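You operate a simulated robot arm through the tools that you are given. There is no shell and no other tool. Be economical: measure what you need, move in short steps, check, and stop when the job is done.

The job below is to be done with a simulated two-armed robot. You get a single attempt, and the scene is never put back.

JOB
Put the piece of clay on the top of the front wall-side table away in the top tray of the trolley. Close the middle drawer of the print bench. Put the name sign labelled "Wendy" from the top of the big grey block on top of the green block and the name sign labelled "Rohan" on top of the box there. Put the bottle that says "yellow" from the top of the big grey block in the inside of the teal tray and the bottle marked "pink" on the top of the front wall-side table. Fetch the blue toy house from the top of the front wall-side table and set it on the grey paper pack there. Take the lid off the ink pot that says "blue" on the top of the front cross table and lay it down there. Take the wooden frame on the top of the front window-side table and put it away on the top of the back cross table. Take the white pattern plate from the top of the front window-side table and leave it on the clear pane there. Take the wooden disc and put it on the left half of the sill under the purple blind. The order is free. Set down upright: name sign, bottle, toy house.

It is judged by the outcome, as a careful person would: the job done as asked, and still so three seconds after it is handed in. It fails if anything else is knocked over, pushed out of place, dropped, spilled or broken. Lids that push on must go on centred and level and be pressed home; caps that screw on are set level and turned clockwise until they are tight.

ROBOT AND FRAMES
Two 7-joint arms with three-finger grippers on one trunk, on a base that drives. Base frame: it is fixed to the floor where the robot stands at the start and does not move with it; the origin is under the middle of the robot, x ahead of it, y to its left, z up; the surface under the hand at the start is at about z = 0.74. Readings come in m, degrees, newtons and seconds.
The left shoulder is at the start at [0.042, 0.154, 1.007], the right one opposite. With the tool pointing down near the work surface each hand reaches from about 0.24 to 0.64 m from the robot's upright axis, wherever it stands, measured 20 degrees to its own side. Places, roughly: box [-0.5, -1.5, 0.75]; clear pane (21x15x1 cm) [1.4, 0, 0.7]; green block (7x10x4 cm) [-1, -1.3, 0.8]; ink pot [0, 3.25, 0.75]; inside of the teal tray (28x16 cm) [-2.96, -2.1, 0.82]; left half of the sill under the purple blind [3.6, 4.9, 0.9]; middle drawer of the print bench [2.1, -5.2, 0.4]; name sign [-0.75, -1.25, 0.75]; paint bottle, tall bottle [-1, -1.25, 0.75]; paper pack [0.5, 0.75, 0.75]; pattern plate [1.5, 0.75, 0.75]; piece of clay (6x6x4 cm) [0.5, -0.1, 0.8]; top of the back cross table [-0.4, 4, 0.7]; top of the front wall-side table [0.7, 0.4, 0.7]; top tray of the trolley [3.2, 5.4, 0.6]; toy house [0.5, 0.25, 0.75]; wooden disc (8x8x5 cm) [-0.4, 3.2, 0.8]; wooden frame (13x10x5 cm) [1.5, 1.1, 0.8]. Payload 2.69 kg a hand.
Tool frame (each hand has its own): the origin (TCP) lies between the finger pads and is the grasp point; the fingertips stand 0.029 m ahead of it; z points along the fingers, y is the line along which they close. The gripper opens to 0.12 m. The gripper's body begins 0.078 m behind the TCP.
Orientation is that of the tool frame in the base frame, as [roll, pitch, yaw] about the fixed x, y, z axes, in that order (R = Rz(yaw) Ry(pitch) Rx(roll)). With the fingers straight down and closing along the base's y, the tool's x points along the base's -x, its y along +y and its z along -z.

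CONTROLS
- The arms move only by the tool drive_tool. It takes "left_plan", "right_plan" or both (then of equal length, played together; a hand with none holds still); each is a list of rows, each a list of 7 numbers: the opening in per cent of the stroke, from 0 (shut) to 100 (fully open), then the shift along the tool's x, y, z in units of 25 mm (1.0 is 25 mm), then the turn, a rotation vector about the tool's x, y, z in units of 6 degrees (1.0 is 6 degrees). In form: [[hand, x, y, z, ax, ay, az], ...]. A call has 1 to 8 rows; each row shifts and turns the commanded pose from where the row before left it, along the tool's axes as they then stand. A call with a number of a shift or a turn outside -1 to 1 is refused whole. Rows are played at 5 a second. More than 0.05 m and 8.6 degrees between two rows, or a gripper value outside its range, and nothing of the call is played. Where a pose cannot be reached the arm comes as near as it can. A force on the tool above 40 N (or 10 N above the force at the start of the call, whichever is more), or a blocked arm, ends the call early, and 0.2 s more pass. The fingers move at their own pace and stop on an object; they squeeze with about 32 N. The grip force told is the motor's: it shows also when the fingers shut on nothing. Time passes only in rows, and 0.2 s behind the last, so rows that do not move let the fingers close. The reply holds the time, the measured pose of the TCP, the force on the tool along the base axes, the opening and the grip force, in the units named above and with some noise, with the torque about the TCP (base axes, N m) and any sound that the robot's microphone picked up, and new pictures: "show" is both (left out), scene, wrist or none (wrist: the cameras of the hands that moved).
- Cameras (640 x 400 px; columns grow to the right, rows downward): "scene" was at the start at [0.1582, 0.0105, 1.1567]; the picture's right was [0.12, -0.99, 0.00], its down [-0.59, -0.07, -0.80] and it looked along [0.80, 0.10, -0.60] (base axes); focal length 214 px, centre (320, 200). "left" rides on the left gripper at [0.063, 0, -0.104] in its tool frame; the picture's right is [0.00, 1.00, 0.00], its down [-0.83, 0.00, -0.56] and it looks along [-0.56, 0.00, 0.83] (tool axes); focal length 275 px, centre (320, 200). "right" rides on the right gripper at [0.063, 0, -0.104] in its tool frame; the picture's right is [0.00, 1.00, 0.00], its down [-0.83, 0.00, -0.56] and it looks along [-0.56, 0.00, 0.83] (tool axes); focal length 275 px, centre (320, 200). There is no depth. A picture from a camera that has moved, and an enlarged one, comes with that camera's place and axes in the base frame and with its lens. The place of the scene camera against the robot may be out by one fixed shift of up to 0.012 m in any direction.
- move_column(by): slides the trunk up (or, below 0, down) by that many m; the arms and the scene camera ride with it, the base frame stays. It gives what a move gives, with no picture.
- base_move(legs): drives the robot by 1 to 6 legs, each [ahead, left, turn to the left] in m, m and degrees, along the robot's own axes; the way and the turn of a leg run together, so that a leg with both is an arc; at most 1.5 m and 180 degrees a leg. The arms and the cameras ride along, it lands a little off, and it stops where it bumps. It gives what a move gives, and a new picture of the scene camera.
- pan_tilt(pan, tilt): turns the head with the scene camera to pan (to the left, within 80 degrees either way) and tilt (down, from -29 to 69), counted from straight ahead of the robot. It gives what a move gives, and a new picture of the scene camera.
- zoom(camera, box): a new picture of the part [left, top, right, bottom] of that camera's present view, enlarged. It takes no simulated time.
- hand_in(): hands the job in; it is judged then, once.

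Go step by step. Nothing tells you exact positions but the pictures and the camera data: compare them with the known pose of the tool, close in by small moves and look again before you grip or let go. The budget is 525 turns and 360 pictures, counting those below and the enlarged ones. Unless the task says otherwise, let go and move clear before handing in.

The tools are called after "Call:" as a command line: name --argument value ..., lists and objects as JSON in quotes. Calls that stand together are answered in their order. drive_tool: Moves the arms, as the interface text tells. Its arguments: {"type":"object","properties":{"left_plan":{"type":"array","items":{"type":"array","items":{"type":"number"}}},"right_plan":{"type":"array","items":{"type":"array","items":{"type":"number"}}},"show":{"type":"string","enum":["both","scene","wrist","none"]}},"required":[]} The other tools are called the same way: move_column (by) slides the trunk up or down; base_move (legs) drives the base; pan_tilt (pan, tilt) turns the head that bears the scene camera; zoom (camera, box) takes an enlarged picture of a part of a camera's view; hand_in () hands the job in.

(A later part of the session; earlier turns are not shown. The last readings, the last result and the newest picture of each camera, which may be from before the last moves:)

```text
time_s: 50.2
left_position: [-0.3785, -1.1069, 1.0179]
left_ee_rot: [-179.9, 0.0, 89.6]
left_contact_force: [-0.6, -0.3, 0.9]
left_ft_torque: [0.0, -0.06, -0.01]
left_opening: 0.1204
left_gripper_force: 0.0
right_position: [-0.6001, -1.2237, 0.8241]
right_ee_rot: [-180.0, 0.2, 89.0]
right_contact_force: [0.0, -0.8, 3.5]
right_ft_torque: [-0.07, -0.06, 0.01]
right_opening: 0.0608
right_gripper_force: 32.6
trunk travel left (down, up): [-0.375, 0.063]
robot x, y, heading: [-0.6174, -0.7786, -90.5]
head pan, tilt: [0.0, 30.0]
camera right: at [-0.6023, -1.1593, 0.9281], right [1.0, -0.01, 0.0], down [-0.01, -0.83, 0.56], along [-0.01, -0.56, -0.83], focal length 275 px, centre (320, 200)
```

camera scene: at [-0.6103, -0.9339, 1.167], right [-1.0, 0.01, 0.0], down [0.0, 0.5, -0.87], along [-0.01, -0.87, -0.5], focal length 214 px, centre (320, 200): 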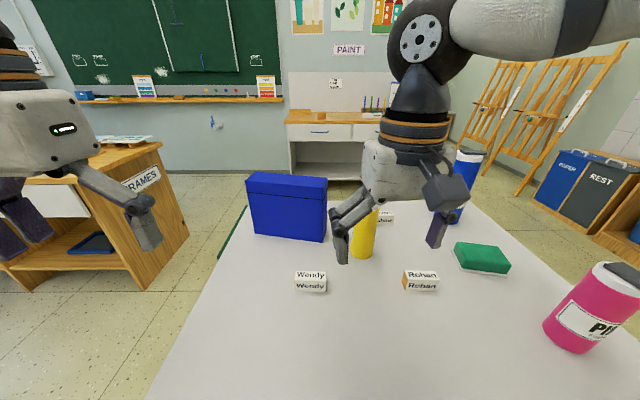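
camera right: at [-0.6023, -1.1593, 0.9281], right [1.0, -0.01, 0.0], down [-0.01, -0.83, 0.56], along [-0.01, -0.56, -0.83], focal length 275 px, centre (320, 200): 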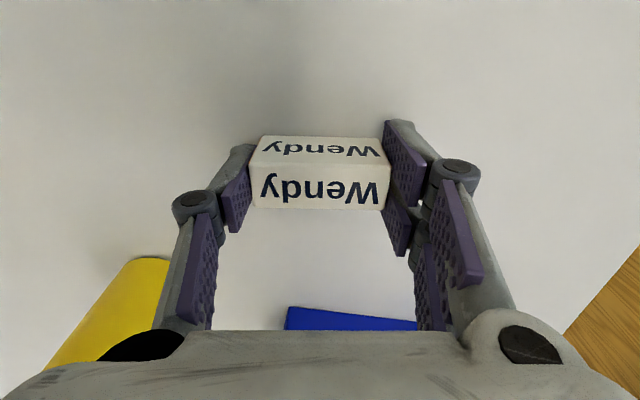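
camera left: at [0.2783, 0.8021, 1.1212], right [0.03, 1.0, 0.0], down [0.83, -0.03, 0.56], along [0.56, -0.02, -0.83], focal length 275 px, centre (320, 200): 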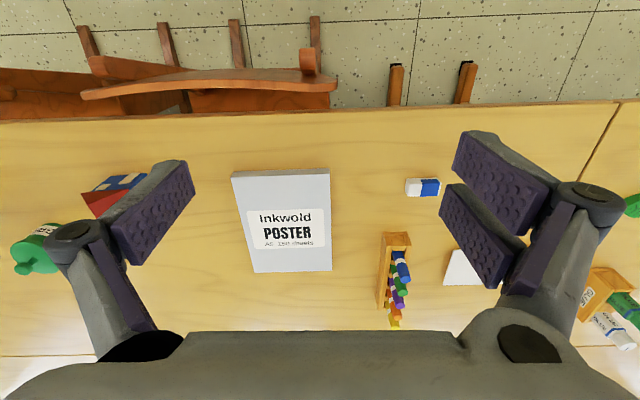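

Wendy is gripped and the surface is at about 0.795. I'll lift and slide the base toward the green block.

Call:
drive_tool --right_plan '[[30, 0, 0, -1, 0, 0, 0], [30, 0, 0, -1, 0, 0, 0], [30, 0, 0, -1, 0, 0, 0], [30, 0, 0, -1, 0, 0, 0], [30, 0, 0, -0.8, 0, 0, 0]]' --show "none"

Call:
base_move --legs '[[0, -0.22, 0]]'

Call:
drive_tool --right_plan '[[30, 0, -1, 0, 0, 0, 0], [30, 0, -1, 0, 0, 0, 0], [30, 0, -1, 0, 0, 0, 0], [30, 0, -1, 0, 0, 0, 0], [30, 0, -1, 0, 0, 0, 0]]' --show "both"

```text
time_s: 51.4
left_position: [-0.3773, -1.1067, 1.0167]
left_ee_rot: [-180.0, 0.0, 89.6]
left_contact_force: [0.2, -0.4, 0.2]
left_ft_torque: [-0.02, -0.03, 0.01]
left_opening: 0.1198
left_gripper_force: 0.1
right_position: [-0.6004, -1.2216, 0.9457]
right_ee_rot: [179.9, 0.1, 89.0]
right_contact_force: [0.5, 0.7, 0.3]
right_ft_torque: [0.02, 0.04, -0.01]
right_opening: 0.0608
right_gripper_force: 32.2
trunk travel left (down, up): [-0.375, 0.063]
robot x, y, heading: [-0.6182, -0.779, -90.4]
head pan, tilt: [0.0, 30.0]
```

```text
time_s: 53.7
left_position: [-0.5947, -1.1049, 1.0178]
left_ee_rot: [180.0, 0.0, 90.0]
left_contact_force: [-0.8, 0.0, -1.1]
left_ft_torque: [-0.02, 0.01, 0.02]
left_opening: 0.1201
left_gripper_force: 0.1
right_position: [-0.8162, -1.2209, 0.9452]
right_ee_rot: [-179.9, 0.1, 89.5]
right_contact_force: [-0.2, -0.5, -0.6]
right_ft_torque: [-0.01, -0.02, 0.03]
right_opening: 0.061
right_gripper_force: 32.2
trunk travel left (down, up): [-0.375, 0.063]
robot x, y, heading: [-0.841, -0.7765, -89.9]
head pan, tilt: [0.0, 30.0]
camera scene: at [-0.8289, -0.9325, 1.1671], right [-1.0, 0.0, 0.0], down [0.0, 0.5, -0.87], along [0.0, -0.87, -0.5], focal length 214 px, centre (320, 200)
```

scene: 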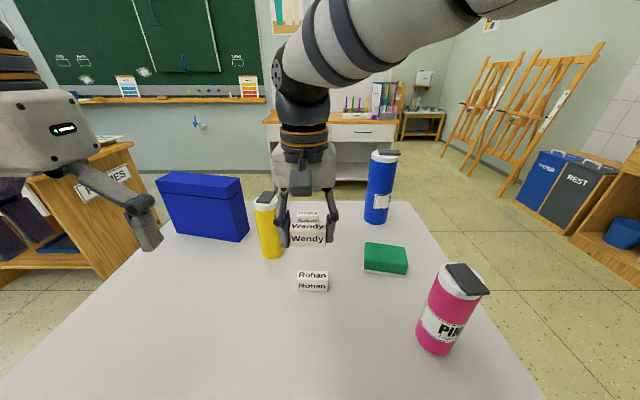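

```text
time_s: 54.9
left_position: [-0.5959, -1.1046, 1.0187]
left_ee_rot: [-179.9, 0.1, 90.1]
left_contact_force: [0.6, -0.6, -0.1]
left_ft_torque: [0.02, 0.03, -0.01]
left_opening: 0.1201
left_gripper_force: 0.1
right_position: [-0.9414, -1.2214, 0.9446]
right_ee_rot: [-180.0, 0.1, 89.5]
right_contact_force: [0.3, 0.5, 0.1]
right_ft_torque: [0.02, -0.02, 0.01]
right_opening: 0.0611
right_gripper_force: 31.7
trunk travel left (down, up): [-0.375, 0.063]
robot x, y, heading: [-0.8365, -0.7779, -89.9]
head pan, tilt: [0.0, 30.0]
camera scene: at [-0.8291, -0.9325, 1.1671], right [-1.0, 0.0, 0.0], down [0.0, 0.5, -0.87], along [0.0, -0.87, -0.5], focal length 214 px, centre (320, 200)
camera right: at [-0.9431, -1.157, 1.0477], right [1.0, 0.0, 0.0], down [0.0, -0.83, 0.56], along [0.0, -0.56, -0.83], focal length 275 px, centre (320, 200)
```

scene: 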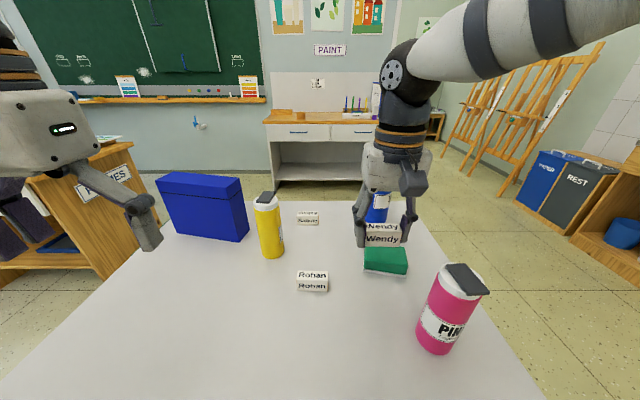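
right: 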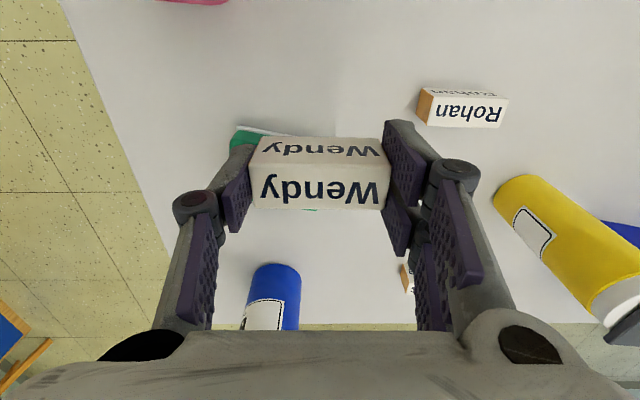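

The green block's centre is about (-0.983,-1.272). I'll move over it and lower to just above.

Call:
drive_tool --right_plan '[[30, -1, -1, 0, 0, 0, 0], [30, -1, -0.7, 0, 0, 0, 0], [30, 0, 0, 0.8, 0, 0, 0], [30, 0, 0, 0.8, 0, 0, 0]]' --show "both"

Call:
zoom --camera "scene" --box '[320, 180, 480, 280]'

```text
time_s: 55.9
left_position: [-0.595, -1.1054, 1.0179]
left_ee_rot: [180.0, 0.0, 90.0]
left_contact_force: [-0.5, 0.1, 0.2]
left_ft_torque: [0.01, 0.01, 0.02]
left_opening: 0.1198
left_gripper_force: 0.0
right_position: [-0.9849, -1.2676, 0.9042]
right_ee_rot: [179.9, 0.2, 89.5]
right_contact_force: [-0.1, -1.0, -0.5]
right_ft_torque: [-0.02, 0.02, 0.01]
right_opening: 0.0608
right_gripper_force: 32.2
trunk travel left (down, up): [-0.375, 0.063]
robot x, y, heading: [-0.8361, -0.7777, -90.1]
head pan, tilt: [0.0, 30.0]
camera scene: at [-0.8286, -0.9327, 1.1671], right [-1.0, 0.0, 0.0], down [0.0, 0.5, -0.87], along [0.0, -0.87, -0.5], focal length 214 px, centre (320, 200)
camera right: at [-0.9861, -1.2041, 1.0085], right [1.0, 0.0, 0.0], down [0.0, -0.83, 0.56], along [0.0, -0.56, -0.83], focal length 275 px, centre (320, 200)
```

scene: 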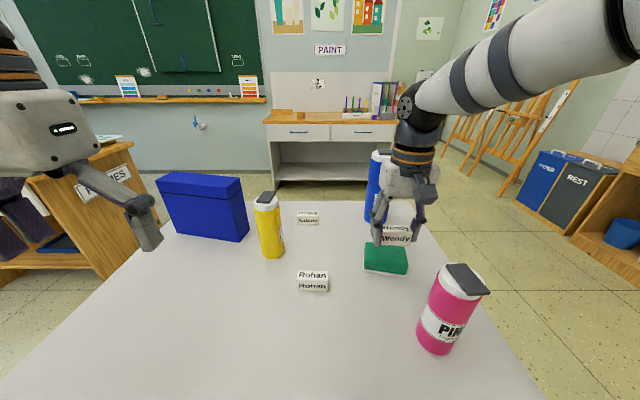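
right: 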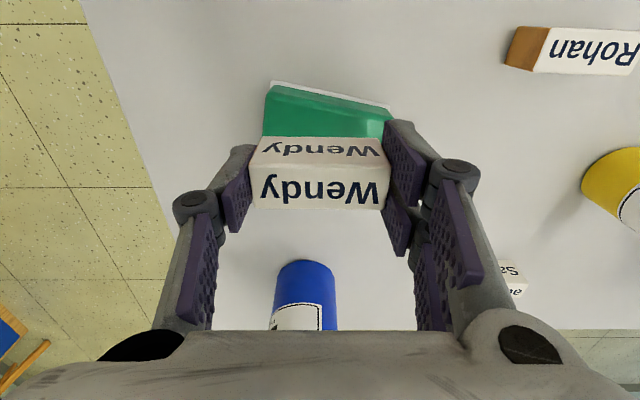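

```text
4.00 times, centred on (400, 230) of scene
camera zoom: at [-0.8286, -0.9327, 1.1671], right [-1.0, 0.0, 0.0], down [0.0, 0.5, -0.87], along [0.0, -0.87, -0.5], focal length 858 px, centre (0, 80)
```

zoom: 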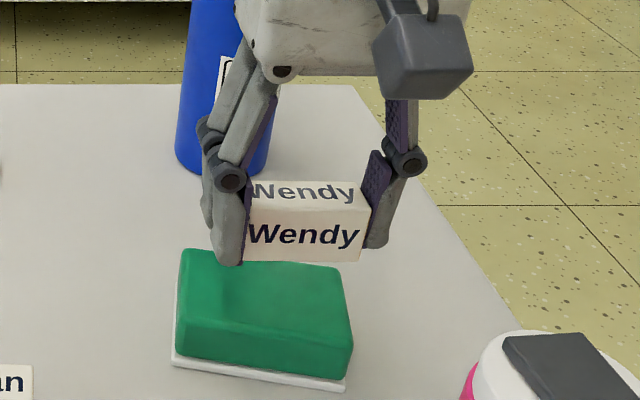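

I'm over the block. I'll lower slowly until contact.

Call:
drive_tool --right_plan '[[30, -0.15, 0, 0.5, 0, 0, 0], [30, 0, 0, 0.3, 0, 0, 0], [30, 0, 0, 0, 0, 0, 0]]' --show "wrist"

Call:
zoom --camera "scene" --box '[320, 180, 480, 280]'

```text
time_s: 56.7
left_position: [-0.5943, -1.1049, 1.0179]
left_ee_rot: [-180.0, -0.1, 89.9]
left_contact_force: [0.2, 0.7, 0.5]
left_ft_torque: [0.0, 0.0, -0.01]
left_opening: 0.1203
left_gripper_force: 0.1
right_position: [-0.9851, -1.2719, 0.8839]
right_ee_rot: [180.0, 0.0, 89.5]
right_contact_force: [-0.3, -0.5, -0.5]
right_ft_torque: [0.02, -0.05, 0.01]
right_opening: 0.0606
right_gripper_force: 32.7
trunk travel left (down, up): [-0.375, 0.063]
robot x, y, heading: [-0.8373, -0.7779, -89.8]
head pan, tilt: [0.0, 30.0]
camera right: at [-0.9863, -1.2082, 0.9884], right [1.0, 0.0, 0.0], down [0.0, -0.83, 0.56], along [0.0, -0.56, -0.83], focal length 275 px, centre (320, 200)
```

right: 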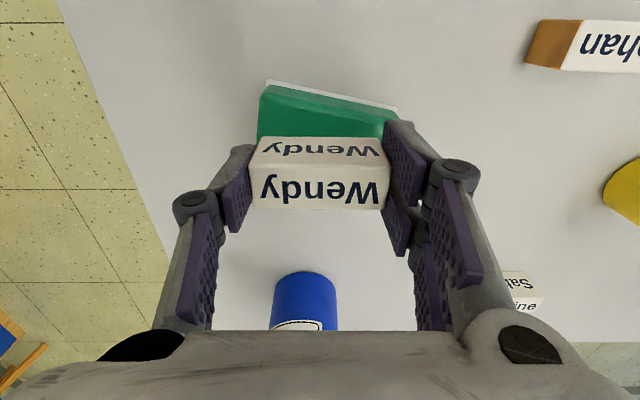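

```text
4.00 times, centred on (400, 230) of scene
camera zoom: at [-0.8286, -0.9326, 1.1671], right [-1.0, 0.0, 0.0], down [0.0, 0.5, -0.87], along [0.0, -0.87, -0.5], focal length 858 px, centre (0, 80)
```

zoom: 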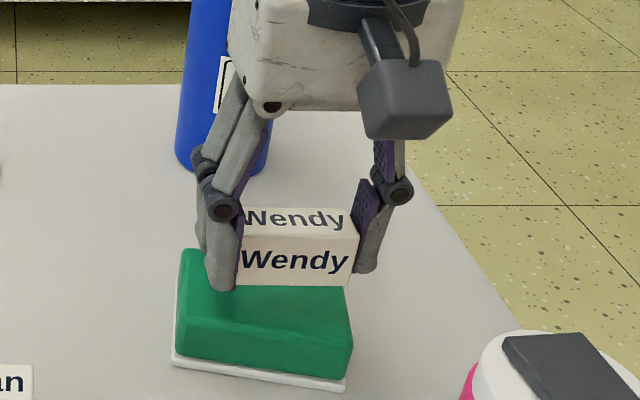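

The sign sits slightly right of the block's centre, so I'll shift it 1 cm and lower further.

Call:
drive_tool --right_plan '[[30, 0, 0.45, 0, 0, 0, 0], [30, 0, 0, 0.2, 0, 0, 0], [30, 0, 0, 0, 0, 0, 0]]' --show "none"

Call:
drive_tool --right_plan '[[30, 0, 0, 0.15, 0, 0, 0], [30, 0, 0, 0, 0, 0, 0]]' --show "none"

Call:
drive_tool --right_plan '[[30, 0, 0, 0.15, 0, 0, 0], [30, 0, 0, 0, 0, 0, 0]]' --show "wrist"

Call:
zoom --camera "scene" --box '[320, 180, 480, 280]'

```text
time_s: 57.5
left_position: [-0.596, -1.1036, 1.0174]
left_ee_rot: [179.9, 0.0, 90.0]
left_contact_force: [0.4, 0.5, 0.7]
left_ft_torque: [0.02, 0.01, 0.02]
left_opening: 0.1202
left_gripper_force: 0.2
right_position: [-0.9729, -1.274, 0.8807]
right_ee_rot: [180.0, 0.1, 89.5]
right_contact_force: [1.4, -0.4, -0.5]
right_ft_torque: [-0.04, -0.01, -0.02]
right_opening: 0.0609
right_gripper_force: 31.7
trunk travel left (down, up): [-0.375, 0.063]
robot x, y, heading: [-0.8383, -0.7797, -89.9]
head pan, tilt: [0.0, 30.0]
```

```text
time_s: 58.1
left_position: [-0.596, -1.1039, 1.0178]
left_ee_rot: [-180.0, 0.0, 90.1]
left_contact_force: [-0.4, 0.4, 0.5]
left_ft_torque: [0.02, -0.01, 0.01]
left_opening: 0.1199
left_gripper_force: 0.0
right_position: [-0.9718, -1.2733, 0.8764]
right_ee_rot: [-180.0, 0.1, 89.5]
right_contact_force: [0.1, -0.4, -1.0]
right_ft_torque: [-0.04, -0.01, 0.0]
right_opening: 0.0611
right_gripper_force: 32.0
trunk travel left (down, up): [-0.375, 0.063]
robot x, y, heading: [-0.8348, -0.7817, -89.9]
head pan, tilt: [0.0, 30.0]
```

```text
time_s: 58.7
left_position: [-0.5949, -1.1037, 1.0173]
left_ee_rot: [-179.9, 0.1, 90.0]
left_contact_force: [-0.1, 0.3, 0.4]
left_ft_torque: [0.02, 0.02, 0.01]
left_opening: 0.1199
left_gripper_force: 0.1
right_position: [-0.9732, -1.2739, 0.8718]
right_ee_rot: [180.0, 0.2, 89.5]
right_contact_force: [-0.4, 0.0, -0.3]
right_ft_torque: [0.01, 0.01, -0.01]
right_opening: 0.0607
right_gripper_force: 31.6
trunk travel left (down, up): [-0.375, 0.063]
robot x, y, heading: [-0.837, -0.7784, -89.9]
head pan, tilt: [0.0, 30.0]
camera right: at [-0.9737, -1.2098, 0.976], right [1.0, 0.0, 0.0], down [0.0, -0.83, 0.56], along [0.0, -0.56, -0.83], focal length 275 px, centre (320, 200)
```

right: 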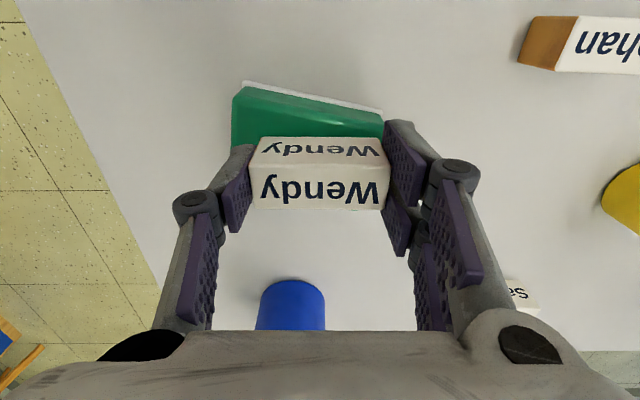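

```text
4.00 times, centred on (400, 230) of scene
camera zoom: at [-0.8286, -0.9325, 1.1671], right [-1.0, 0.0, 0.0], down [0.0, 0.5, -0.87], along [0.0, -0.87, -0.5], focal length 858 px, centre (0, 80)
```

zoom: 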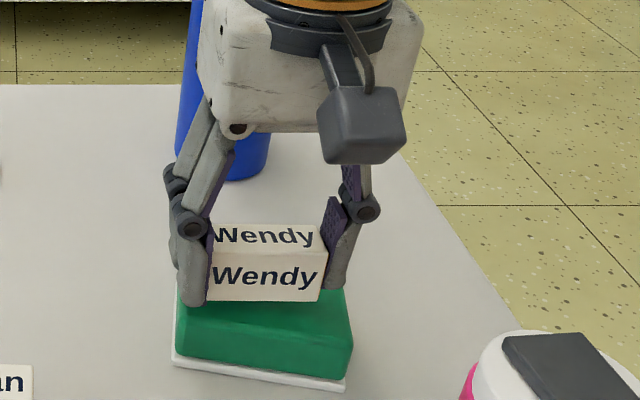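

Centred now. I'll lower until contact.

Call:
drive_tool --right_plan '[[30, 0, 0, 0.15, 0, 0, 0], [30, 0, 0, 0, 0, 0, 0]]' --show "none"

Call:
drive_tool --right_plan '[[30, 0, 0, 0.12, 0, 0, 0], [30, 0, 0, 0, 0, 0, 0]]' --show "none"

Call:
drive_tool --right_plan '[[30, 0, 0, 0.12, 0, 0, 0], [30, 0, 0, 0, 0, 0, 0]]' --show "none"

Call:
zoom --camera "scene" --box '[320, 180, 480, 280]'

```text
time_s: 59.3
left_position: [-0.5954, -1.1046, 1.0166]
left_ee_rot: [179.9, 0.0, 90.0]
left_contact_force: [0.3, -0.3, 0.1]
left_ft_torque: [0.02, -0.01, 0.03]
left_opening: 0.12
left_gripper_force: 0.0
right_position: [-0.9725, -1.2742, 0.8685]
right_ee_rot: [-180.0, 0.1, 89.4]
right_contact_force: [-0.6, 0.0, 0.0]
right_ft_torque: [0.02, -0.03, -0.04]
right_opening: 0.0609
right_gripper_force: 32.5
trunk travel left (down, up): [-0.375, 0.063]
robot x, y, heading: [-0.8344, -0.7763, -90.0]
head pan, tilt: [0.0, 30.0]
```

```text
time_s: 59.9
left_position: [-0.5949, -1.1039, 1.0177]
left_ee_rot: [180.0, 0.0, 90.0]
left_contact_force: [-0.6, 0.5, -0.5]
left_ft_torque: [-0.01, 0.01, -0.01]
left_opening: 0.1197
left_gripper_force: 0.0
right_position: [-0.9724, -1.2737, 0.8651]
right_ee_rot: [-180.0, 0.1, 89.4]
right_contact_force: [-0.3, -0.1, -0.5]
right_ft_torque: [0.04, 0.01, 0.03]
right_opening: 0.061
right_gripper_force: 32.0
trunk travel left (down, up): [-0.375, 0.063]
robot x, y, heading: [-0.8377, -0.7768, -90.0]
head pan, tilt: [0.0, 30.0]
```

```text
time_s: 60.5
left_position: [-0.595, -1.1051, 1.0173]
left_ee_rot: [-180.0, 0.0, 90.0]
left_contact_force: [-0.8, 0.7, -0.1]
left_ft_torque: [0.04, -0.03, -0.02]
left_opening: 0.12
left_gripper_force: 0.1
right_position: [-0.9725, -1.2742, 0.8618]
right_ee_rot: [180.0, 0.0, 89.4]
right_contact_force: [0.2, 0.7, 0.2]
right_ft_torque: [0.03, 0.01, -0.01]
right_opening: 0.0609
right_gripper_force: 32.1
trunk travel left (down, up): [-0.375, 0.063]
robot x, y, heading: [-0.8356, -0.7759, -90.0]
head pan, tilt: [0.0, 30.0]
```

```text
4.00 times, centred on (400, 230) of scene
camera zoom: at [-0.8286, -0.9325, 1.1671], right [-1.0, 0.0, 0.0], down [0.0, 0.5, -0.87], along [0.0, -0.87, -0.5], focal length 858 px, centre (0, 80)
```

zoom: 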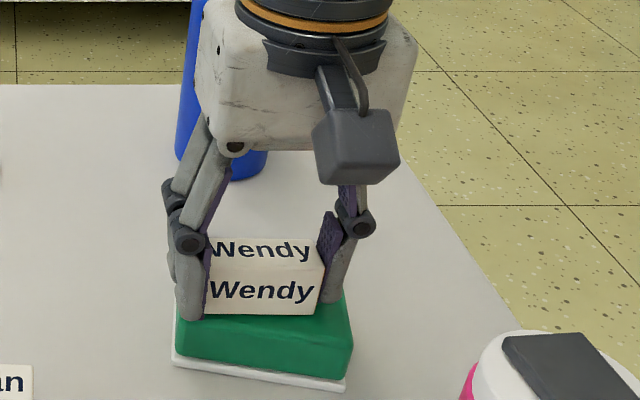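

Call:
drive_tool --right_plan '[[30, 0, 0, 0.12, 0, 0, 0], [30, 0, 0, 0, 0, 0, 0]]' --show "none"

Call:
drive_tool --right_plan '[[30, 0, 0, 0.12, 0, 0, 0], [30, 0, 0, 0, 0, 0, 0]]' --show "none"

Call:
zoom --camera "scene" --box '[320, 180, 480, 280]'

```text
time_s: 61.1
left_position: [-0.5952, -1.1037, 1.0172]
left_ee_rot: [-180.0, 0.2, 90.0]
left_contact_force: [0.1, -0.1, -0.1]
left_ft_torque: [0.0, -0.02, 0.03]
left_opening: 0.1197
left_gripper_force: 0.0
right_position: [-0.9716, -1.274, 0.8597]
right_ee_rot: [180.0, 0.2, 89.5]
right_contact_force: [-0.2, -0.6, 5.2]
right_ft_torque: [-0.02, -0.05, 0.01]
right_opening: 0.0607
right_gripper_force: 31.8
trunk travel left (down, up): [-0.375, 0.063]
robot x, y, heading: [-0.8363, -0.7785, -89.9]
head pan, tilt: [0.0, 30.0]
```

```text
time_s: 61.7
left_position: [-0.5952, -1.1038, 1.0188]
left_ee_rot: [-180.0, 0.3, 90.1]
left_contact_force: [0.0, 0.1, -0.6]
left_ft_torque: [-0.02, 0.03, -0.05]
left_opening: 0.1199
left_gripper_force: 0.0
right_position: [-0.9718, -1.2734, 0.8589]
right_ee_rot: [-180.0, 0.6, 89.5]
right_contact_force: [1.0, -1.0, 27.9]
right_ft_torque: [-0.01, -0.08, -0.03]
right_opening: 0.0609
right_gripper_force: 31.6
trunk travel left (down, up): [-0.375, 0.063]
robot x, y, heading: [-0.8364, -0.7775, -90.1]
head pan, tilt: [0.0, 30.0]
```

```text
4.00 times, centred on (400, 230) of scene
camera zoom: at [-0.8281, -0.9307, 1.1677], right [-1.0, 0.0, 0.0], down [0.0, 0.5, -0.87], along [0.0, -0.87, -0.5], focal length 858 px, centre (0, 80)
```

zoom: 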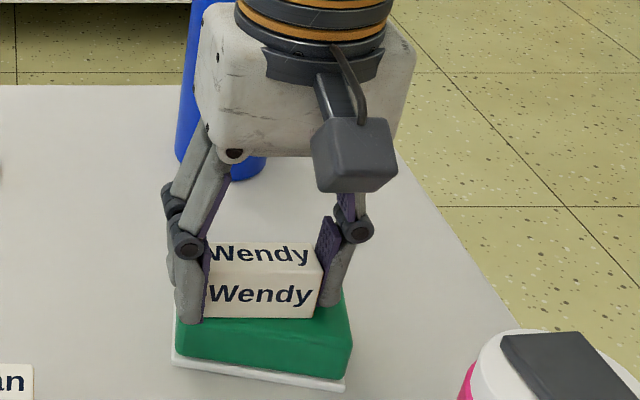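

Contact made (28 N), so I'll ease up, release and lift.

Call:
drive_tool --right_plan '[[30, 0, 0, -0.1, 0, 0, 0], [65, 0, 0, 0, 0, 0, 0], [75, 0, 0, 0, 0, 0, 0], [75, 0, 0, -1, 0, 0, 0], [75, 0, 0, -1, 0, 0, 0], [75, 0, 0, -1, 0, 0, 0], [75, 0, 0, -1, 0, 0, 0]]' --show "scene"

Call:
zoom --camera "scene" --box '[280, 180, 480, 305]'

```text
time_s: 63.3
left_position: [-0.5947, -1.1037, 1.0189]
left_ee_rot: [180.0, 0.0, 90.0]
left_contact_force: [0.2, 0.6, -0.7]
left_ft_torque: [0.03, -0.01, 0.02]
left_opening: 0.1201
left_gripper_force: 0.1
right_position: [-0.9748, -1.2757, 0.9568]
right_ee_rot: [-180.0, 0.1, 89.6]
right_contact_force: [0.1, -0.2, 0.0]
right_ft_torque: [0.03, -0.01, -0.02]
right_opening: 0.0899
right_gripper_force: 0.0
trunk travel left (down, up): [-0.375, 0.063]
robot x, y, heading: [-0.8367, -0.7799, -89.8]
head pan, tilt: [0.0, 30.0]
camera scene: at [-0.8286, -0.9324, 1.1671], right [-1.0, 0.0, 0.0], down [0.0, 0.5, -0.87], along [0.0, -0.87, -0.5], focal length 214 px, centre (320, 200)
```

scene: 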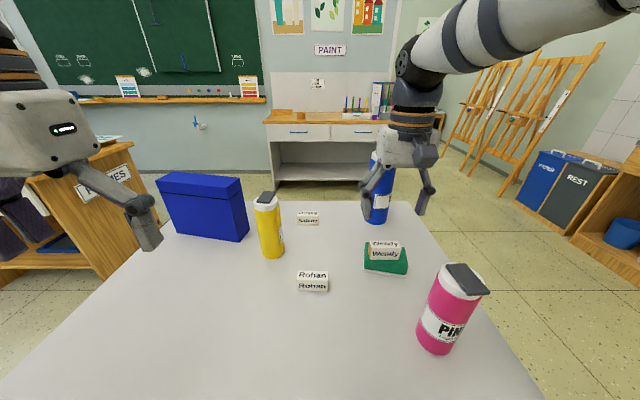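

```text
3.20 times, centred on (380, 242) of scene
camera zoom: at [-0.8286, -0.9324, 1.1671], right [-1.0, 0.0, 0.0], down [0.0, 0.5, -0.87], along [0.0, -0.87, -0.5], focal length 686 px, centre (128, 64)
```

zoom: 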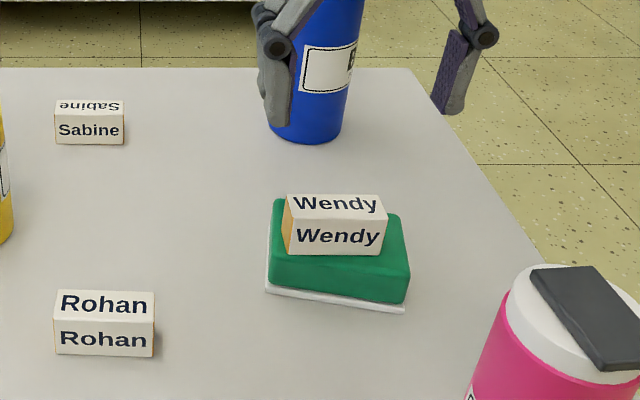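

Wendy sits well on the green block. Next is Rohan at about (-0.826,-1.222), with the right hand.

Call:
drive_tool --right_plan '[[100, 0.5, 1, 0, 0, 0, 0], [100, 0.5, 1, 0, 0, 0, 0], [100, 0.5, 1, 0, 0, 0, 0], [100, 0.6, 1, 0, 0, 0, 0], [100, 0, 1, 0, 0, 0, 0], [100, 0, 0.9, 1, 0, 0, 0], [100, 0, 0, 1, 0, 0, 0], [100, 0, 0, 1, 0, 0, 0]]' --show "wrist"

```text
time_s: 65.1
left_position: [-0.5949, -1.1047, 1.0178]
left_ee_rot: [180.0, -0.1, 89.9]
left_contact_force: [-0.1, -0.5, -0.5]
left_ft_torque: [0.01, 0.01, -0.01]
left_opening: 0.12
left_gripper_force: 0.0
right_position: [-0.8244, -1.2246, 0.8825]
right_ee_rot: [179.9, 0.1, 89.4]
right_contact_force: [-0.3, 0.7, -0.2]
right_ft_torque: [-0.02, 0.03, 0.01]
right_opening: 0.1199
right_gripper_force: 0.0
trunk travel left (down, up): [-0.375, 0.063]
robot x, y, heading: [-0.8366, -0.7777, -90.2]
head pan, tilt: [0.0, 30.0]
camera right: at [-0.8264, -1.1604, 0.9871], right [1.0, 0.0, 0.0], down [0.0, -0.83, 0.56], along [0.0, -0.56, -0.83], focal length 275 px, centre (320, 200)
```

right: 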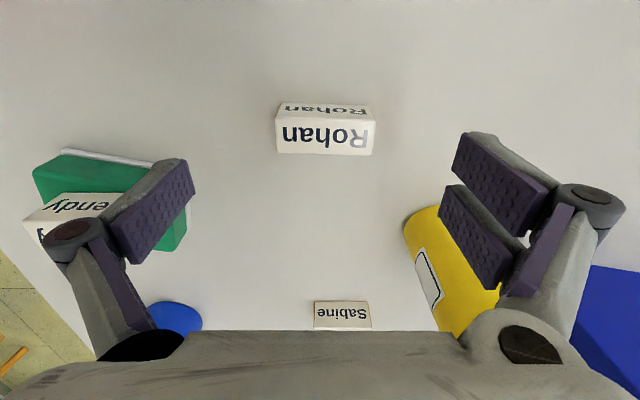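

Aligned. Descend and grip.

Call:
drive_tool --right_plan '[[100, 0.05, 0.1, 0.8, 0, 0, 0], [100, 0, 0, 0.8, 0, 0, 0], [100, 0, 0, 0.7, 0, 0, 0], [30, 0, 0, 0, 0, 0, 0], [30, 0, 0, 0, 0, 0, 0], [30, 0, 0, 0, 0, 0, 0]]' --show "wrist"

```text
time_s: 66.5
left_position: [-0.5957, -1.1039, 1.0178]
left_ee_rot: [-180.0, 0.1, 90.0]
left_contact_force: [-0.7, 0.2, -0.3]
left_ft_torque: [-0.02, -0.02, 0.0]
left_opening: 0.12
left_gripper_force: 0.1
right_position: [-0.8196, -1.2231, 0.8265]
right_ee_rot: [180.0, 0.2, 89.4]
right_contact_force: [-0.7, -1.5, 4.7]
right_ft_torque: [-0.08, -0.02, -0.04]
right_opening: 0.0615
right_gripper_force: 32.0
trunk travel left (down, up): [-0.375, 0.063]
robot x, y, heading: [-0.8349, -0.7792, -90.0]
head pan, tilt: [0.0, 30.0]
camera right: at [-0.8216, -1.1587, 0.9306], right [1.0, 0.0, 0.0], down [0.0, -0.83, 0.56], along [0.0, -0.56, -0.83], focal length 275 px, centre (320, 200)
```

right: 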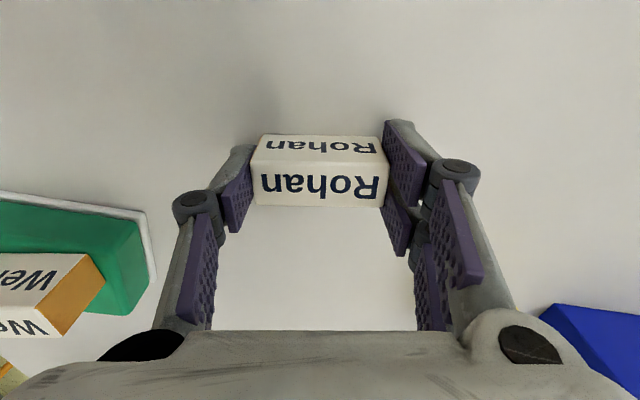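

Rohan is gripped. I'll lift high, retract, and drive around to the block's +x side to reach the box top.

Call:
drive_tool --right_plan '[[30, 0, 0, -1, 0, 0, 0], [30, 0, 0, -1, 0, 0, 0], [30, 0, 0, -1, 0, 0, 0], [30, 0, 0, -1, 0, 0, 0], [30, 0, 0, -1, 0, 0, 0], [30, 0, 0, -1, 0, 0, 0], [30, 0, 0, -1, 0, 0, 0], [30, 0, 0, -1, 0, 0, 0]]' --show "none"

Call:
drive_tool --right_plan '[[30, 1, -1, 0, 0, 0, 0], [30, 1, -1, 0, 0, 0, 0], [30, 1, -1, 0, 0, 0, 0], [30, 1, -1, 0, 0, 0, 0]]' --show "none"

Call:
base_move --legs '[[-0.25, 0, 0], [0, 0.98, 0], [0.85, 0, 0], [0, 0, -90]]'

```text
time_s: 68.3
left_position: [-0.5944, -1.1041, 1.0168]
left_ee_rot: [-180.0, 0.0, 90.0]
left_contact_force: [0.6, 0.0, 1.0]
left_ft_torque: [0.02, 0.01, -0.01]
left_opening: 0.1201
left_gripper_force: 0.1
right_position: [-0.8214, -1.2189, 1.0276]
right_ee_rot: [-179.9, 0.1, 89.5]
right_contact_force: [-0.1, -0.1, -0.1]
right_ft_torque: [0.02, 0.0, 0.02]
right_opening: 0.0612
right_gripper_force: 32.2
trunk travel left (down, up): [-0.375, 0.063]
robot x, y, heading: [-0.8408, -0.7761, -90.0]
head pan, tilt: [0.0, 30.0]
```

```text
time_s: 69.3
left_position: [-0.5955, -1.104, 1.0177]
left_ee_rot: [-180.0, -0.1, 90.1]
left_contact_force: [-0.6, 0.8, 0.6]
left_ft_torque: [0.01, -0.02, 0.02]
left_opening: 0.1198
left_gripper_force: 0.0
right_position: [-0.92, -1.118, 1.0249]
right_ee_rot: [-180.0, 0.2, 89.5]
right_contact_force: [-0.2, 0.7, 0.0]
right_ft_torque: [-0.01, 0.01, 0.01]
right_opening: 0.0606
right_gripper_force: 32.5
trunk travel left (down, up): [-0.375, 0.063]
robot x, y, heading: [-0.839, -0.7774, -90.3]
head pan, tilt: [0.0, 30.0]
```

```text
time_s: 86.5
left_position: [-0.1876, -1.6223, 1.0172]
left_ee_rot: [180.0, 0.0, 0.0]
left_contact_force: [-0.1, 0.4, -0.3]
left_ft_torque: [0.0, -0.01, 0.0]
left_opening: 0.1201
left_gripper_force: 0.2
right_position: [-0.2015, -1.2986, 1.0246]
right_ee_rot: [179.9, 0.1, -0.6]
right_contact_force: [0.1, 0.7, -0.2]
right_ft_torque: [0.02, -0.03, 0.01]
right_opening: 0.0608
right_gripper_force: 32.2
trunk travel left (down, up): [-0.375, 0.063]
robot x, y, heading: [0.1382, -1.3825, 179.7]
head pan, tilt: [0.0, 30.0]
camera scene: at [-0.008, -1.3806, 1.1671], right [0.0, 1.0, 0.0], down [0.5, 0.0, -0.87], along [-0.87, 0.0, -0.5], focal length 214 px, centre (320, 200)
```

scene: 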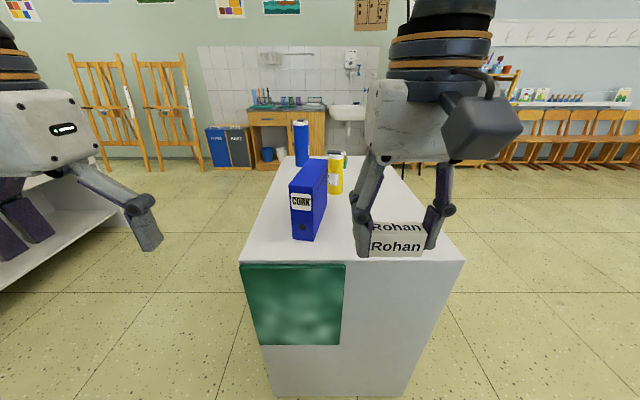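

The box is a narrow binder, about 6–7 cm wide in y and 23 cm long in x, so the sign must lie along x. I'll turn the right hand 90°.

Call:
drive_tool --right_plan '[[30, 0, 0, 0, 0, 0, 1], [30, 0, 0, 0, 0, 0, 1], [30, 0, 0, 0, 0, 0, 1], [30, 0, 0, 0, 0, 0, 1], [30, 0, 0, 0, 0, 0, 1], [30, 0, 0, 0, 0, 0, 1], [30, 0, 0, 0, 0, 0, 1], [30, 0, 0, 0, 0, 0, 1]]' --show "none"

Call:
drive_tool --right_plan '[[30, 0, 0, 0, 0, 0, 1], [30, 0, 0, 0, 0, 0, 1], [30, 0, 0, 0, 0, 0, 1], [30, 0, 0, 0, 0, 0, 1], [30, 0, 0, 0, 0, 0, 1], [30, 0, 0, 0, 0, 0, 0.5]]' --show "both"

Call:
zoom --camera "scene" --box '[260, 140, 380, 260]'

```text
time_s: 88.2
left_position: [-0.1874, -1.6215, 1.0183]
left_ee_rot: [180.0, 0.0, 0.0]
left_contact_force: [0.2, 0.1, 0.2]
left_ft_torque: [-0.02, 0.0, -0.03]
left_opening: 0.1195
left_gripper_force: 0.1
right_position: [-0.2031, -1.298, 1.0242]
right_ee_rot: [179.9, 0.1, -48.6]
right_contact_force: [0.2, -0.3, 0.3]
right_ft_torque: [0.02, 0.01, 0.0]
right_opening: 0.061
right_gripper_force: 32.1
trunk travel left (down, up): [-0.375, 0.063]
robot x, y, heading: [0.1378, -1.3806, 180.1]
head pan, tilt: [0.0, 30.0]
```

```text
time_s: 89.7
left_position: [-0.1882, -1.6214, 1.018]
left_ee_rot: [180.0, 0.0, -0.1]
left_contact_force: [-0.3, 0.5, -0.7]
left_ft_torque: [0.03, 0.03, 0.01]
left_opening: 0.1198
left_gripper_force: 0.0
right_position: [-0.202, -1.2967, 1.024]
right_ee_rot: [179.8, -0.1, -81.6]
right_contact_force: [0.4, 0.9, -0.3]
right_ft_torque: [0.03, 0.01, 0.0]
right_opening: 0.061
right_gripper_force: 32.0
trunk travel left (down, up): [-0.375, 0.063]
robot x, y, heading: [0.1374, -1.3807, 180.1]
head pan, tilt: [0.0, 30.0]
camera scene: at [-0.008, -1.3806, 1.1671], right [0.0, 1.0, 0.0], down [0.5, 0.0, -0.87], along [-0.87, 0.0, -0.5], focal length 214 px, centre (320, 200)
camera right: at [-0.1938, -1.3587, 1.1276], right [-0.99, -0.15, 0.0], down [-0.12, 0.82, 0.56], along [-0.08, 0.55, -0.83], focal length 275 px, centre (320, 200)
```

scene: 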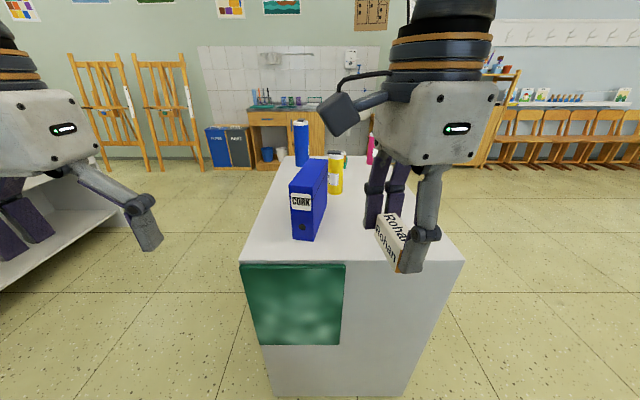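
right: 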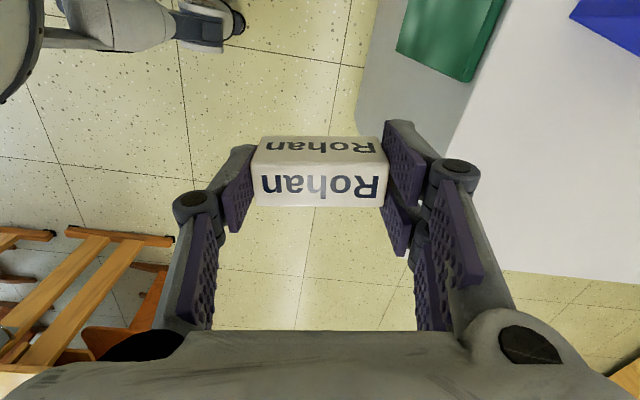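

```text
3.33 times, centred on (320, 200) of scene
camera zoom: at [-0.008, -1.3806, 1.1671], right [0.0, 1.0, 0.0], down [0.5, 0.0, -0.87], along [-0.87, 0.0, -0.5], focal length 715 px, centre (320, 200)
```

zoom: 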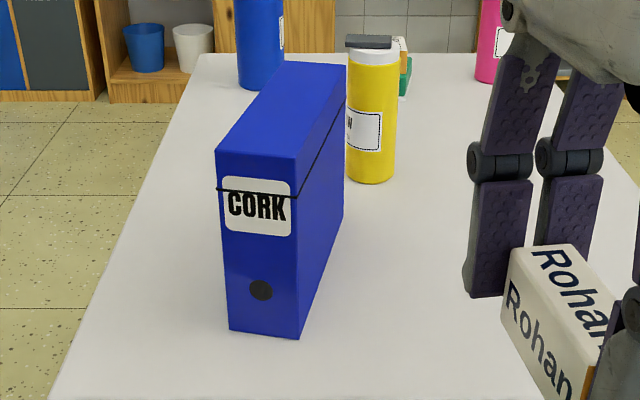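

The box top is at z≈0.952, centred about (-0.53,-1.395) and turned about 12°. I'll align the yaw and roll the base ahead.

Call:
drive_tool --right_plan '[[30, 0, 0, 0, 0, 0, 1], [30, 0, 0, 0, 0, 0, 1], [30, 0, 0, 0, 0, 0, 1], [30, 0, 0, 0, 0, 0, 0.45]]' --show "none"

Call:
base_move --legs '[[0.2, 0, 0]]'

Call:
drive_tool --right_plan '[[30, 0, 1, -0.4, 0, 0, 0], [30, 0, 1, 0, 0, 0, 0], [30, -1, 1, 0, 0, 0, 0], [30, -1, 1, 0, 0, 0, 0]]' --show "both"

```text
time_s: 90.7
left_position: [-0.189, -1.6212, 1.0183]
left_ee_rot: [-180.0, 0.0, -0.1]
left_contact_force: [-0.3, 0.2, 0.8]
left_ft_torque: [0.0, 0.0, 0.01]
left_opening: 0.1199
left_gripper_force: 0.1
right_position: [-0.2013, -1.2981, 1.0244]
right_ee_rot: [179.9, 0.1, -102.4]
right_contact_force: [0.5, -0.3, -0.6]
right_ft_torque: [0.01, -0.01, -0.01]
right_opening: 0.0611
right_gripper_force: 32.0
trunk travel left (down, up): [-0.375, 0.063]
robot x, y, heading: [0.1408, -1.3799, 180.0]
head pan, tilt: [0.0, 30.0]
```

```text
time_s: 92.3
left_position: [-0.393, -1.6214, 1.0166]
left_ee_rot: [-179.9, 0.0, -0.1]
left_contact_force: [-0.2, 0.0, -1.0]
left_ft_torque: [-0.01, 0.0, -0.05]
left_opening: 0.1197
left_gripper_force: 0.0
right_position: [-0.4052, -1.2967, 1.0243]
right_ee_rot: [179.9, 0.1, -102.2]
right_contact_force: [0.7, 0.4, 0.8]
right_ft_torque: [0.0, -0.05, 0.01]
right_opening: 0.0608
right_gripper_force: 31.9
trunk travel left (down, up): [-0.375, 0.063]
robot x, y, heading: [-0.0637, -1.3813, 180.0]
head pan, tilt: [0.0, 30.0]
camera scene: at [-0.2125, -1.3803, 1.167], right [0.0, 1.0, 0.0], down [0.5, 0.0, -0.87], along [-0.87, 0.0, -0.5], focal length 214 px, centre (320, 200)
```

scene: 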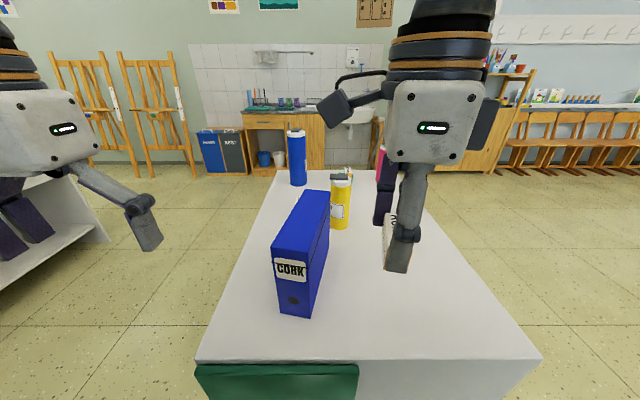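

```text
time_s: 93.3
left_position: [-0.3918, -1.6205, 1.0157]
left_ee_rot: [179.9, 0.0, -0.1]
left_contact_force: [0.1, -0.1, 0.5]
left_ft_torque: [-0.01, 0.0, 0.01]
left_opening: 0.1201
left_gripper_force: 0.1
right_position: [-0.4907, -1.2245, 1.0364]
right_ee_rot: [179.9, 0.0, -102.3]
right_contact_force: [0.3, 0.0, -0.2]
right_ft_torque: [0.0, 0.0, 0.01]
right_opening: 0.0611
right_gripper_force: 31.2
trunk travel left (down, up): [-0.375, 0.063]
robot x, y, heading: [-0.0634, -1.3792, 179.8]
head pan, tilt: [0.0, 30.0]
camera scene: at [-0.212, -1.38, 1.1671], right [0.0, 1.0, 0.0], down [0.5, 0.0, -0.87], along [-0.87, 0.0, -0.5], focal length 214 px, centre (320, 200)
camera right: at [-0.5048, -1.2862, 1.1388], right [-0.98, 0.21, 0.0], down [0.17, 0.81, 0.56], along [0.11, 0.54, -0.83], focal length 275 px, centre (320, 200)
```

scene: 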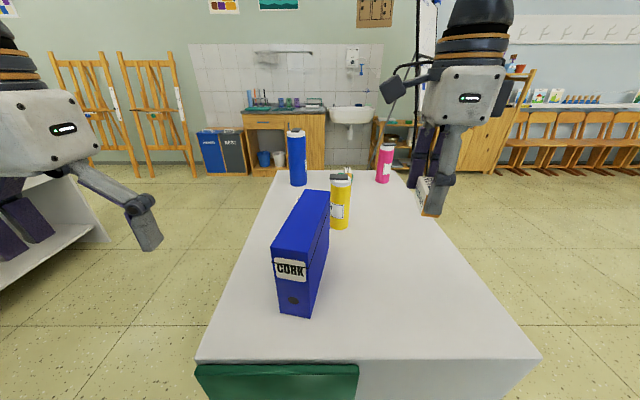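
right: 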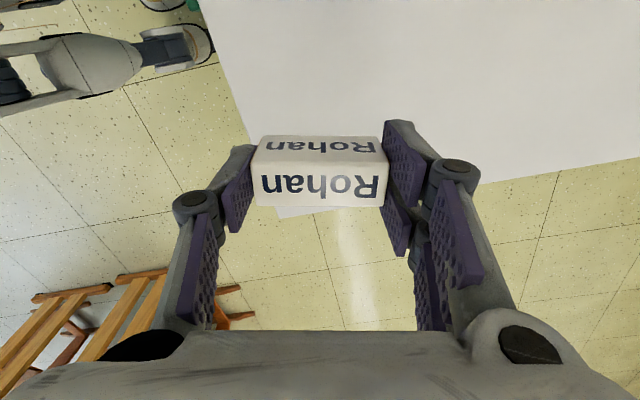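

I moved the wrong way along tool x; correcting toward the box now.

Call:
drive_tool --right_plan '[[30, 1, 0, 0, 0, 0, 0], [30, 1, 0, 0, 0, 0, 0], [30, 1, 0, 0, 0, 0, 0], [30, 1, 0, 0, 0, 0, 0], [30, 1, 0.1, 0, 0, 0, 0], [30, 1, 0, 0, 0, 0, 0], [30, 0.95, 0, 0, 0, 0, 0], [30, 0, 0, 0.5, 0, 0, 0]]' --show "both"

Call:
zoom --camera "scene" --box '[230, 140, 390, 240]'

```text
time_s: 95.1
left_position: [-0.3923, -1.6208, 1.0167]
left_ee_rot: [-179.9, -0.1, -0.1]
left_contact_force: [-0.1, -1.0, -0.6]
left_ft_torque: [0.01, -0.01, -0.02]
left_opening: 0.1198
left_gripper_force: 0.0
right_position: [-0.5301, -1.3953, 1.0214]
right_ee_rot: [179.8, 0.0, -102.3]
right_contact_force: [0.5, -0.5, 0.3]
right_ft_torque: [-0.01, -0.01, 0.03]
right_opening: 0.0608
right_gripper_force: 32.2
trunk travel left (down, up): [-0.375, 0.063]
robot x, y, heading: [-0.0649, -1.3836, 179.9]
head pan, tilt: [0.0, 30.0]
camera scene: at [-0.2117, -1.3801, 1.1671], right [0.0, 1.0, 0.0], down [0.5, 0.0, -0.87], along [-0.87, 0.0, -0.5], focal length 214 px, centre (320, 200)
camera right: at [-0.5451, -1.4553, 1.1254], right [-0.98, 0.21, 0.0], down [0.18, 0.81, 0.56], along [0.11, 0.54, -0.83], focal length 275 px, centre (320, 200)
```

scene: 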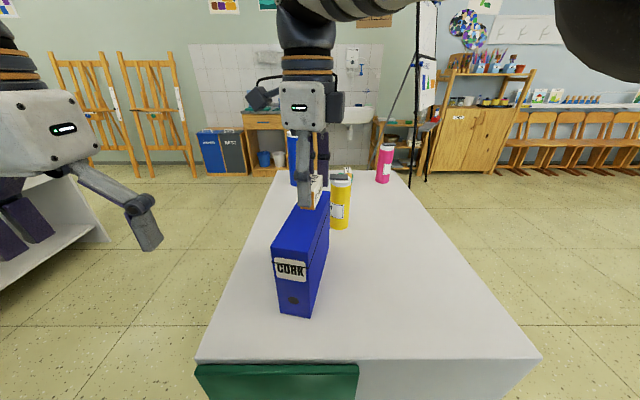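
right: 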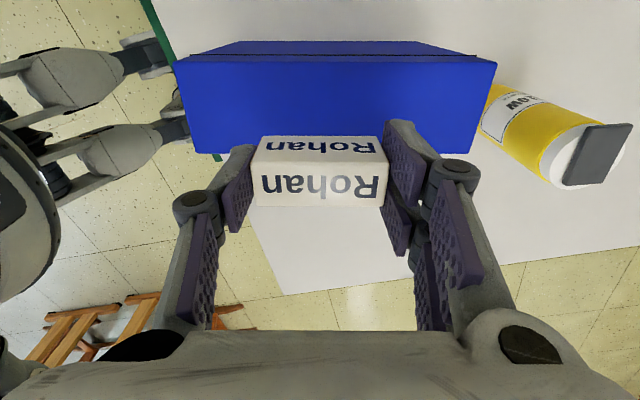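

```text
4.00 times, centred on (310, 190) of scene
camera zoom: at [-0.2117, -1.3801, 1.1671], right [0.0, 1.0, 0.0], down [0.5, 0.0, -0.87], along [-0.87, 0.0, -0.5], focal length 858 px, centre (360, 240)
```

zoom: 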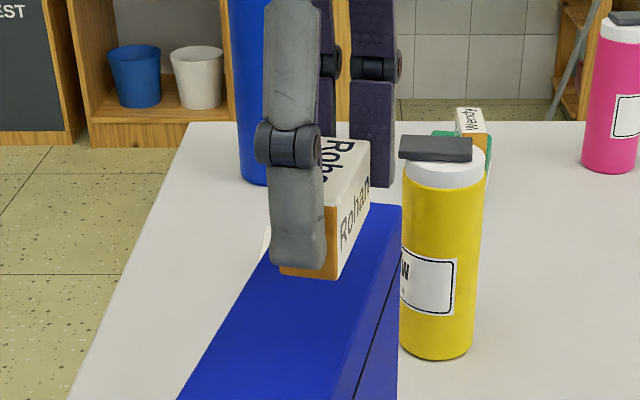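

The box's axis matches the sign; I need to shift about 1.2 cm toward -y. Then I'll lower in small steps.

Call:
drive_tool --right_plan '[[30, 0.5, 0.2, 0, 0, 0, 0], [30, 0, 0, 0.5, 0, 0, 0], [30, 0, 0, 0.3, 0, 0, 0], [30, 0, 0, 0, 0, 0, 0]]' --show "wrist"

Call:
zoom --camera "scene" --box '[230, 140, 390, 240]'

```text
time_s: 96.1
left_position: [-0.3932, -1.6205, 1.0168]
left_ee_rot: [180.0, 0.0, -0.1]
left_contact_force: [0.1, -0.1, 0.2]
left_ft_torque: [-0.01, 0.01, 0.02]
left_opening: 0.1197
left_gripper_force: 0.1
right_position: [-0.5392, -1.4063, 1.0023]
right_ee_rot: [179.9, 0.0, -102.3]
right_contact_force: [0.1, -0.3, -0.4]
right_ft_torque: [0.01, -0.02, 0.0]
right_opening: 0.0611
right_gripper_force: 32.2
trunk travel left (down, up): [-0.375, 0.063]
robot x, y, heading: [-0.0633, -1.3795, 179.5]
head pan, tilt: [0.0, 30.0]
camera right: at [-0.5535, -1.468, 1.1071], right [-0.98, 0.21, 0.0], down [0.17, 0.81, 0.56], along [0.11, 0.54, -0.83], focal length 275 px, centre (320, 200)
```

right: 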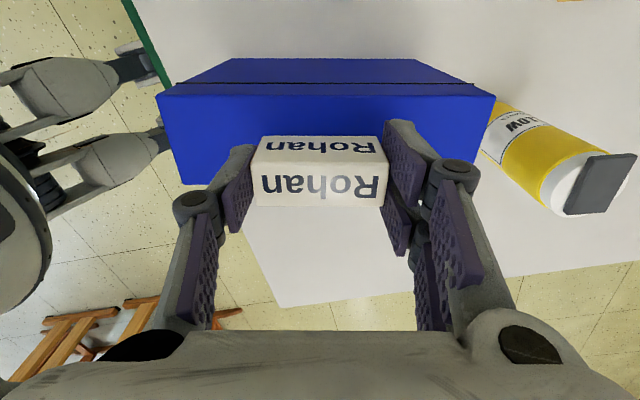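

```text
4.00 times, centred on (310, 190) of scene
camera zoom: at [-0.2118, -1.3803, 1.1671], right [0.0, 1.0, 0.0], down [0.5, 0.0, -0.87], along [-0.87, 0.0, -0.5], focal length 858 px, centre (360, 240)
```

zoom: 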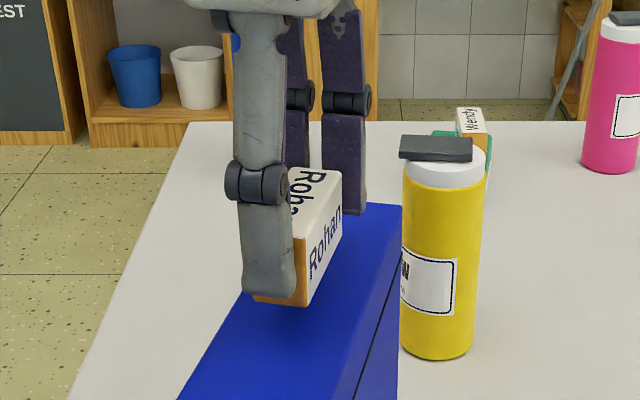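

Call:
drive_tool --right_plan '[[30, -0.15, 0, 0.3, 0, 0, 0], [30, 0, 0, 0.2, 0, 0, 0], [30, 0, 0, 0, 0, 0, 0]]' --show "wrist"

Call:
zoom --camera "scene" --box '[230, 140, 390, 240]'

```text
time_s: 96.9
left_position: [-0.3927, -1.6214, 1.0173]
left_ee_rot: [180.0, 0.1, -0.1]
left_contact_force: [0.8, -0.1, -0.5]
left_ft_torque: [-0.01, -0.02, 0.0]
left_opening: 0.1199
left_gripper_force: 0.0
right_position: [-0.5375, -1.4031, 0.9918]
right_ee_rot: [179.9, 0.1, -102.3]
right_contact_force: [-0.8, -0.4, -0.3]
right_ft_torque: [0.02, 0.0, 0.01]
right_opening: 0.0611
right_gripper_force: 32.1
trunk travel left (down, up): [-0.375, 0.063]
robot x, y, heading: [-0.0662, -1.3795, 179.7]
head pan, tilt: [0.0, 30.0]
camera right: at [-0.5525, -1.4643, 1.0956], right [-0.98, 0.21, 0.0], down [0.18, 0.81, 0.56], along [0.11, 0.54, -0.83], focal length 275 px, centre (320, 200)
```

right: 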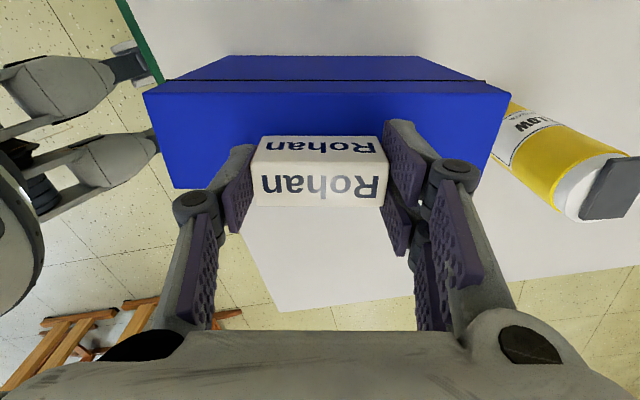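

```text
4.00 times, centred on (310, 190) of scene
camera zoom: at [-0.2118, -1.3802, 1.1671], right [0.0, 1.0, 0.0], down [0.5, 0.0, -0.87], along [-0.87, 0.0, -0.5], focal length 858 px, centre (360, 240)
```

zoom: 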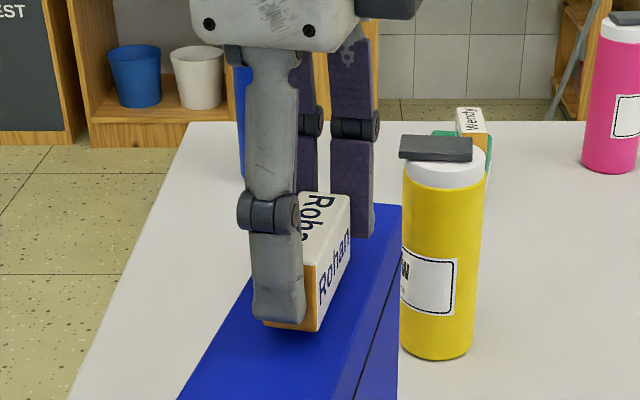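

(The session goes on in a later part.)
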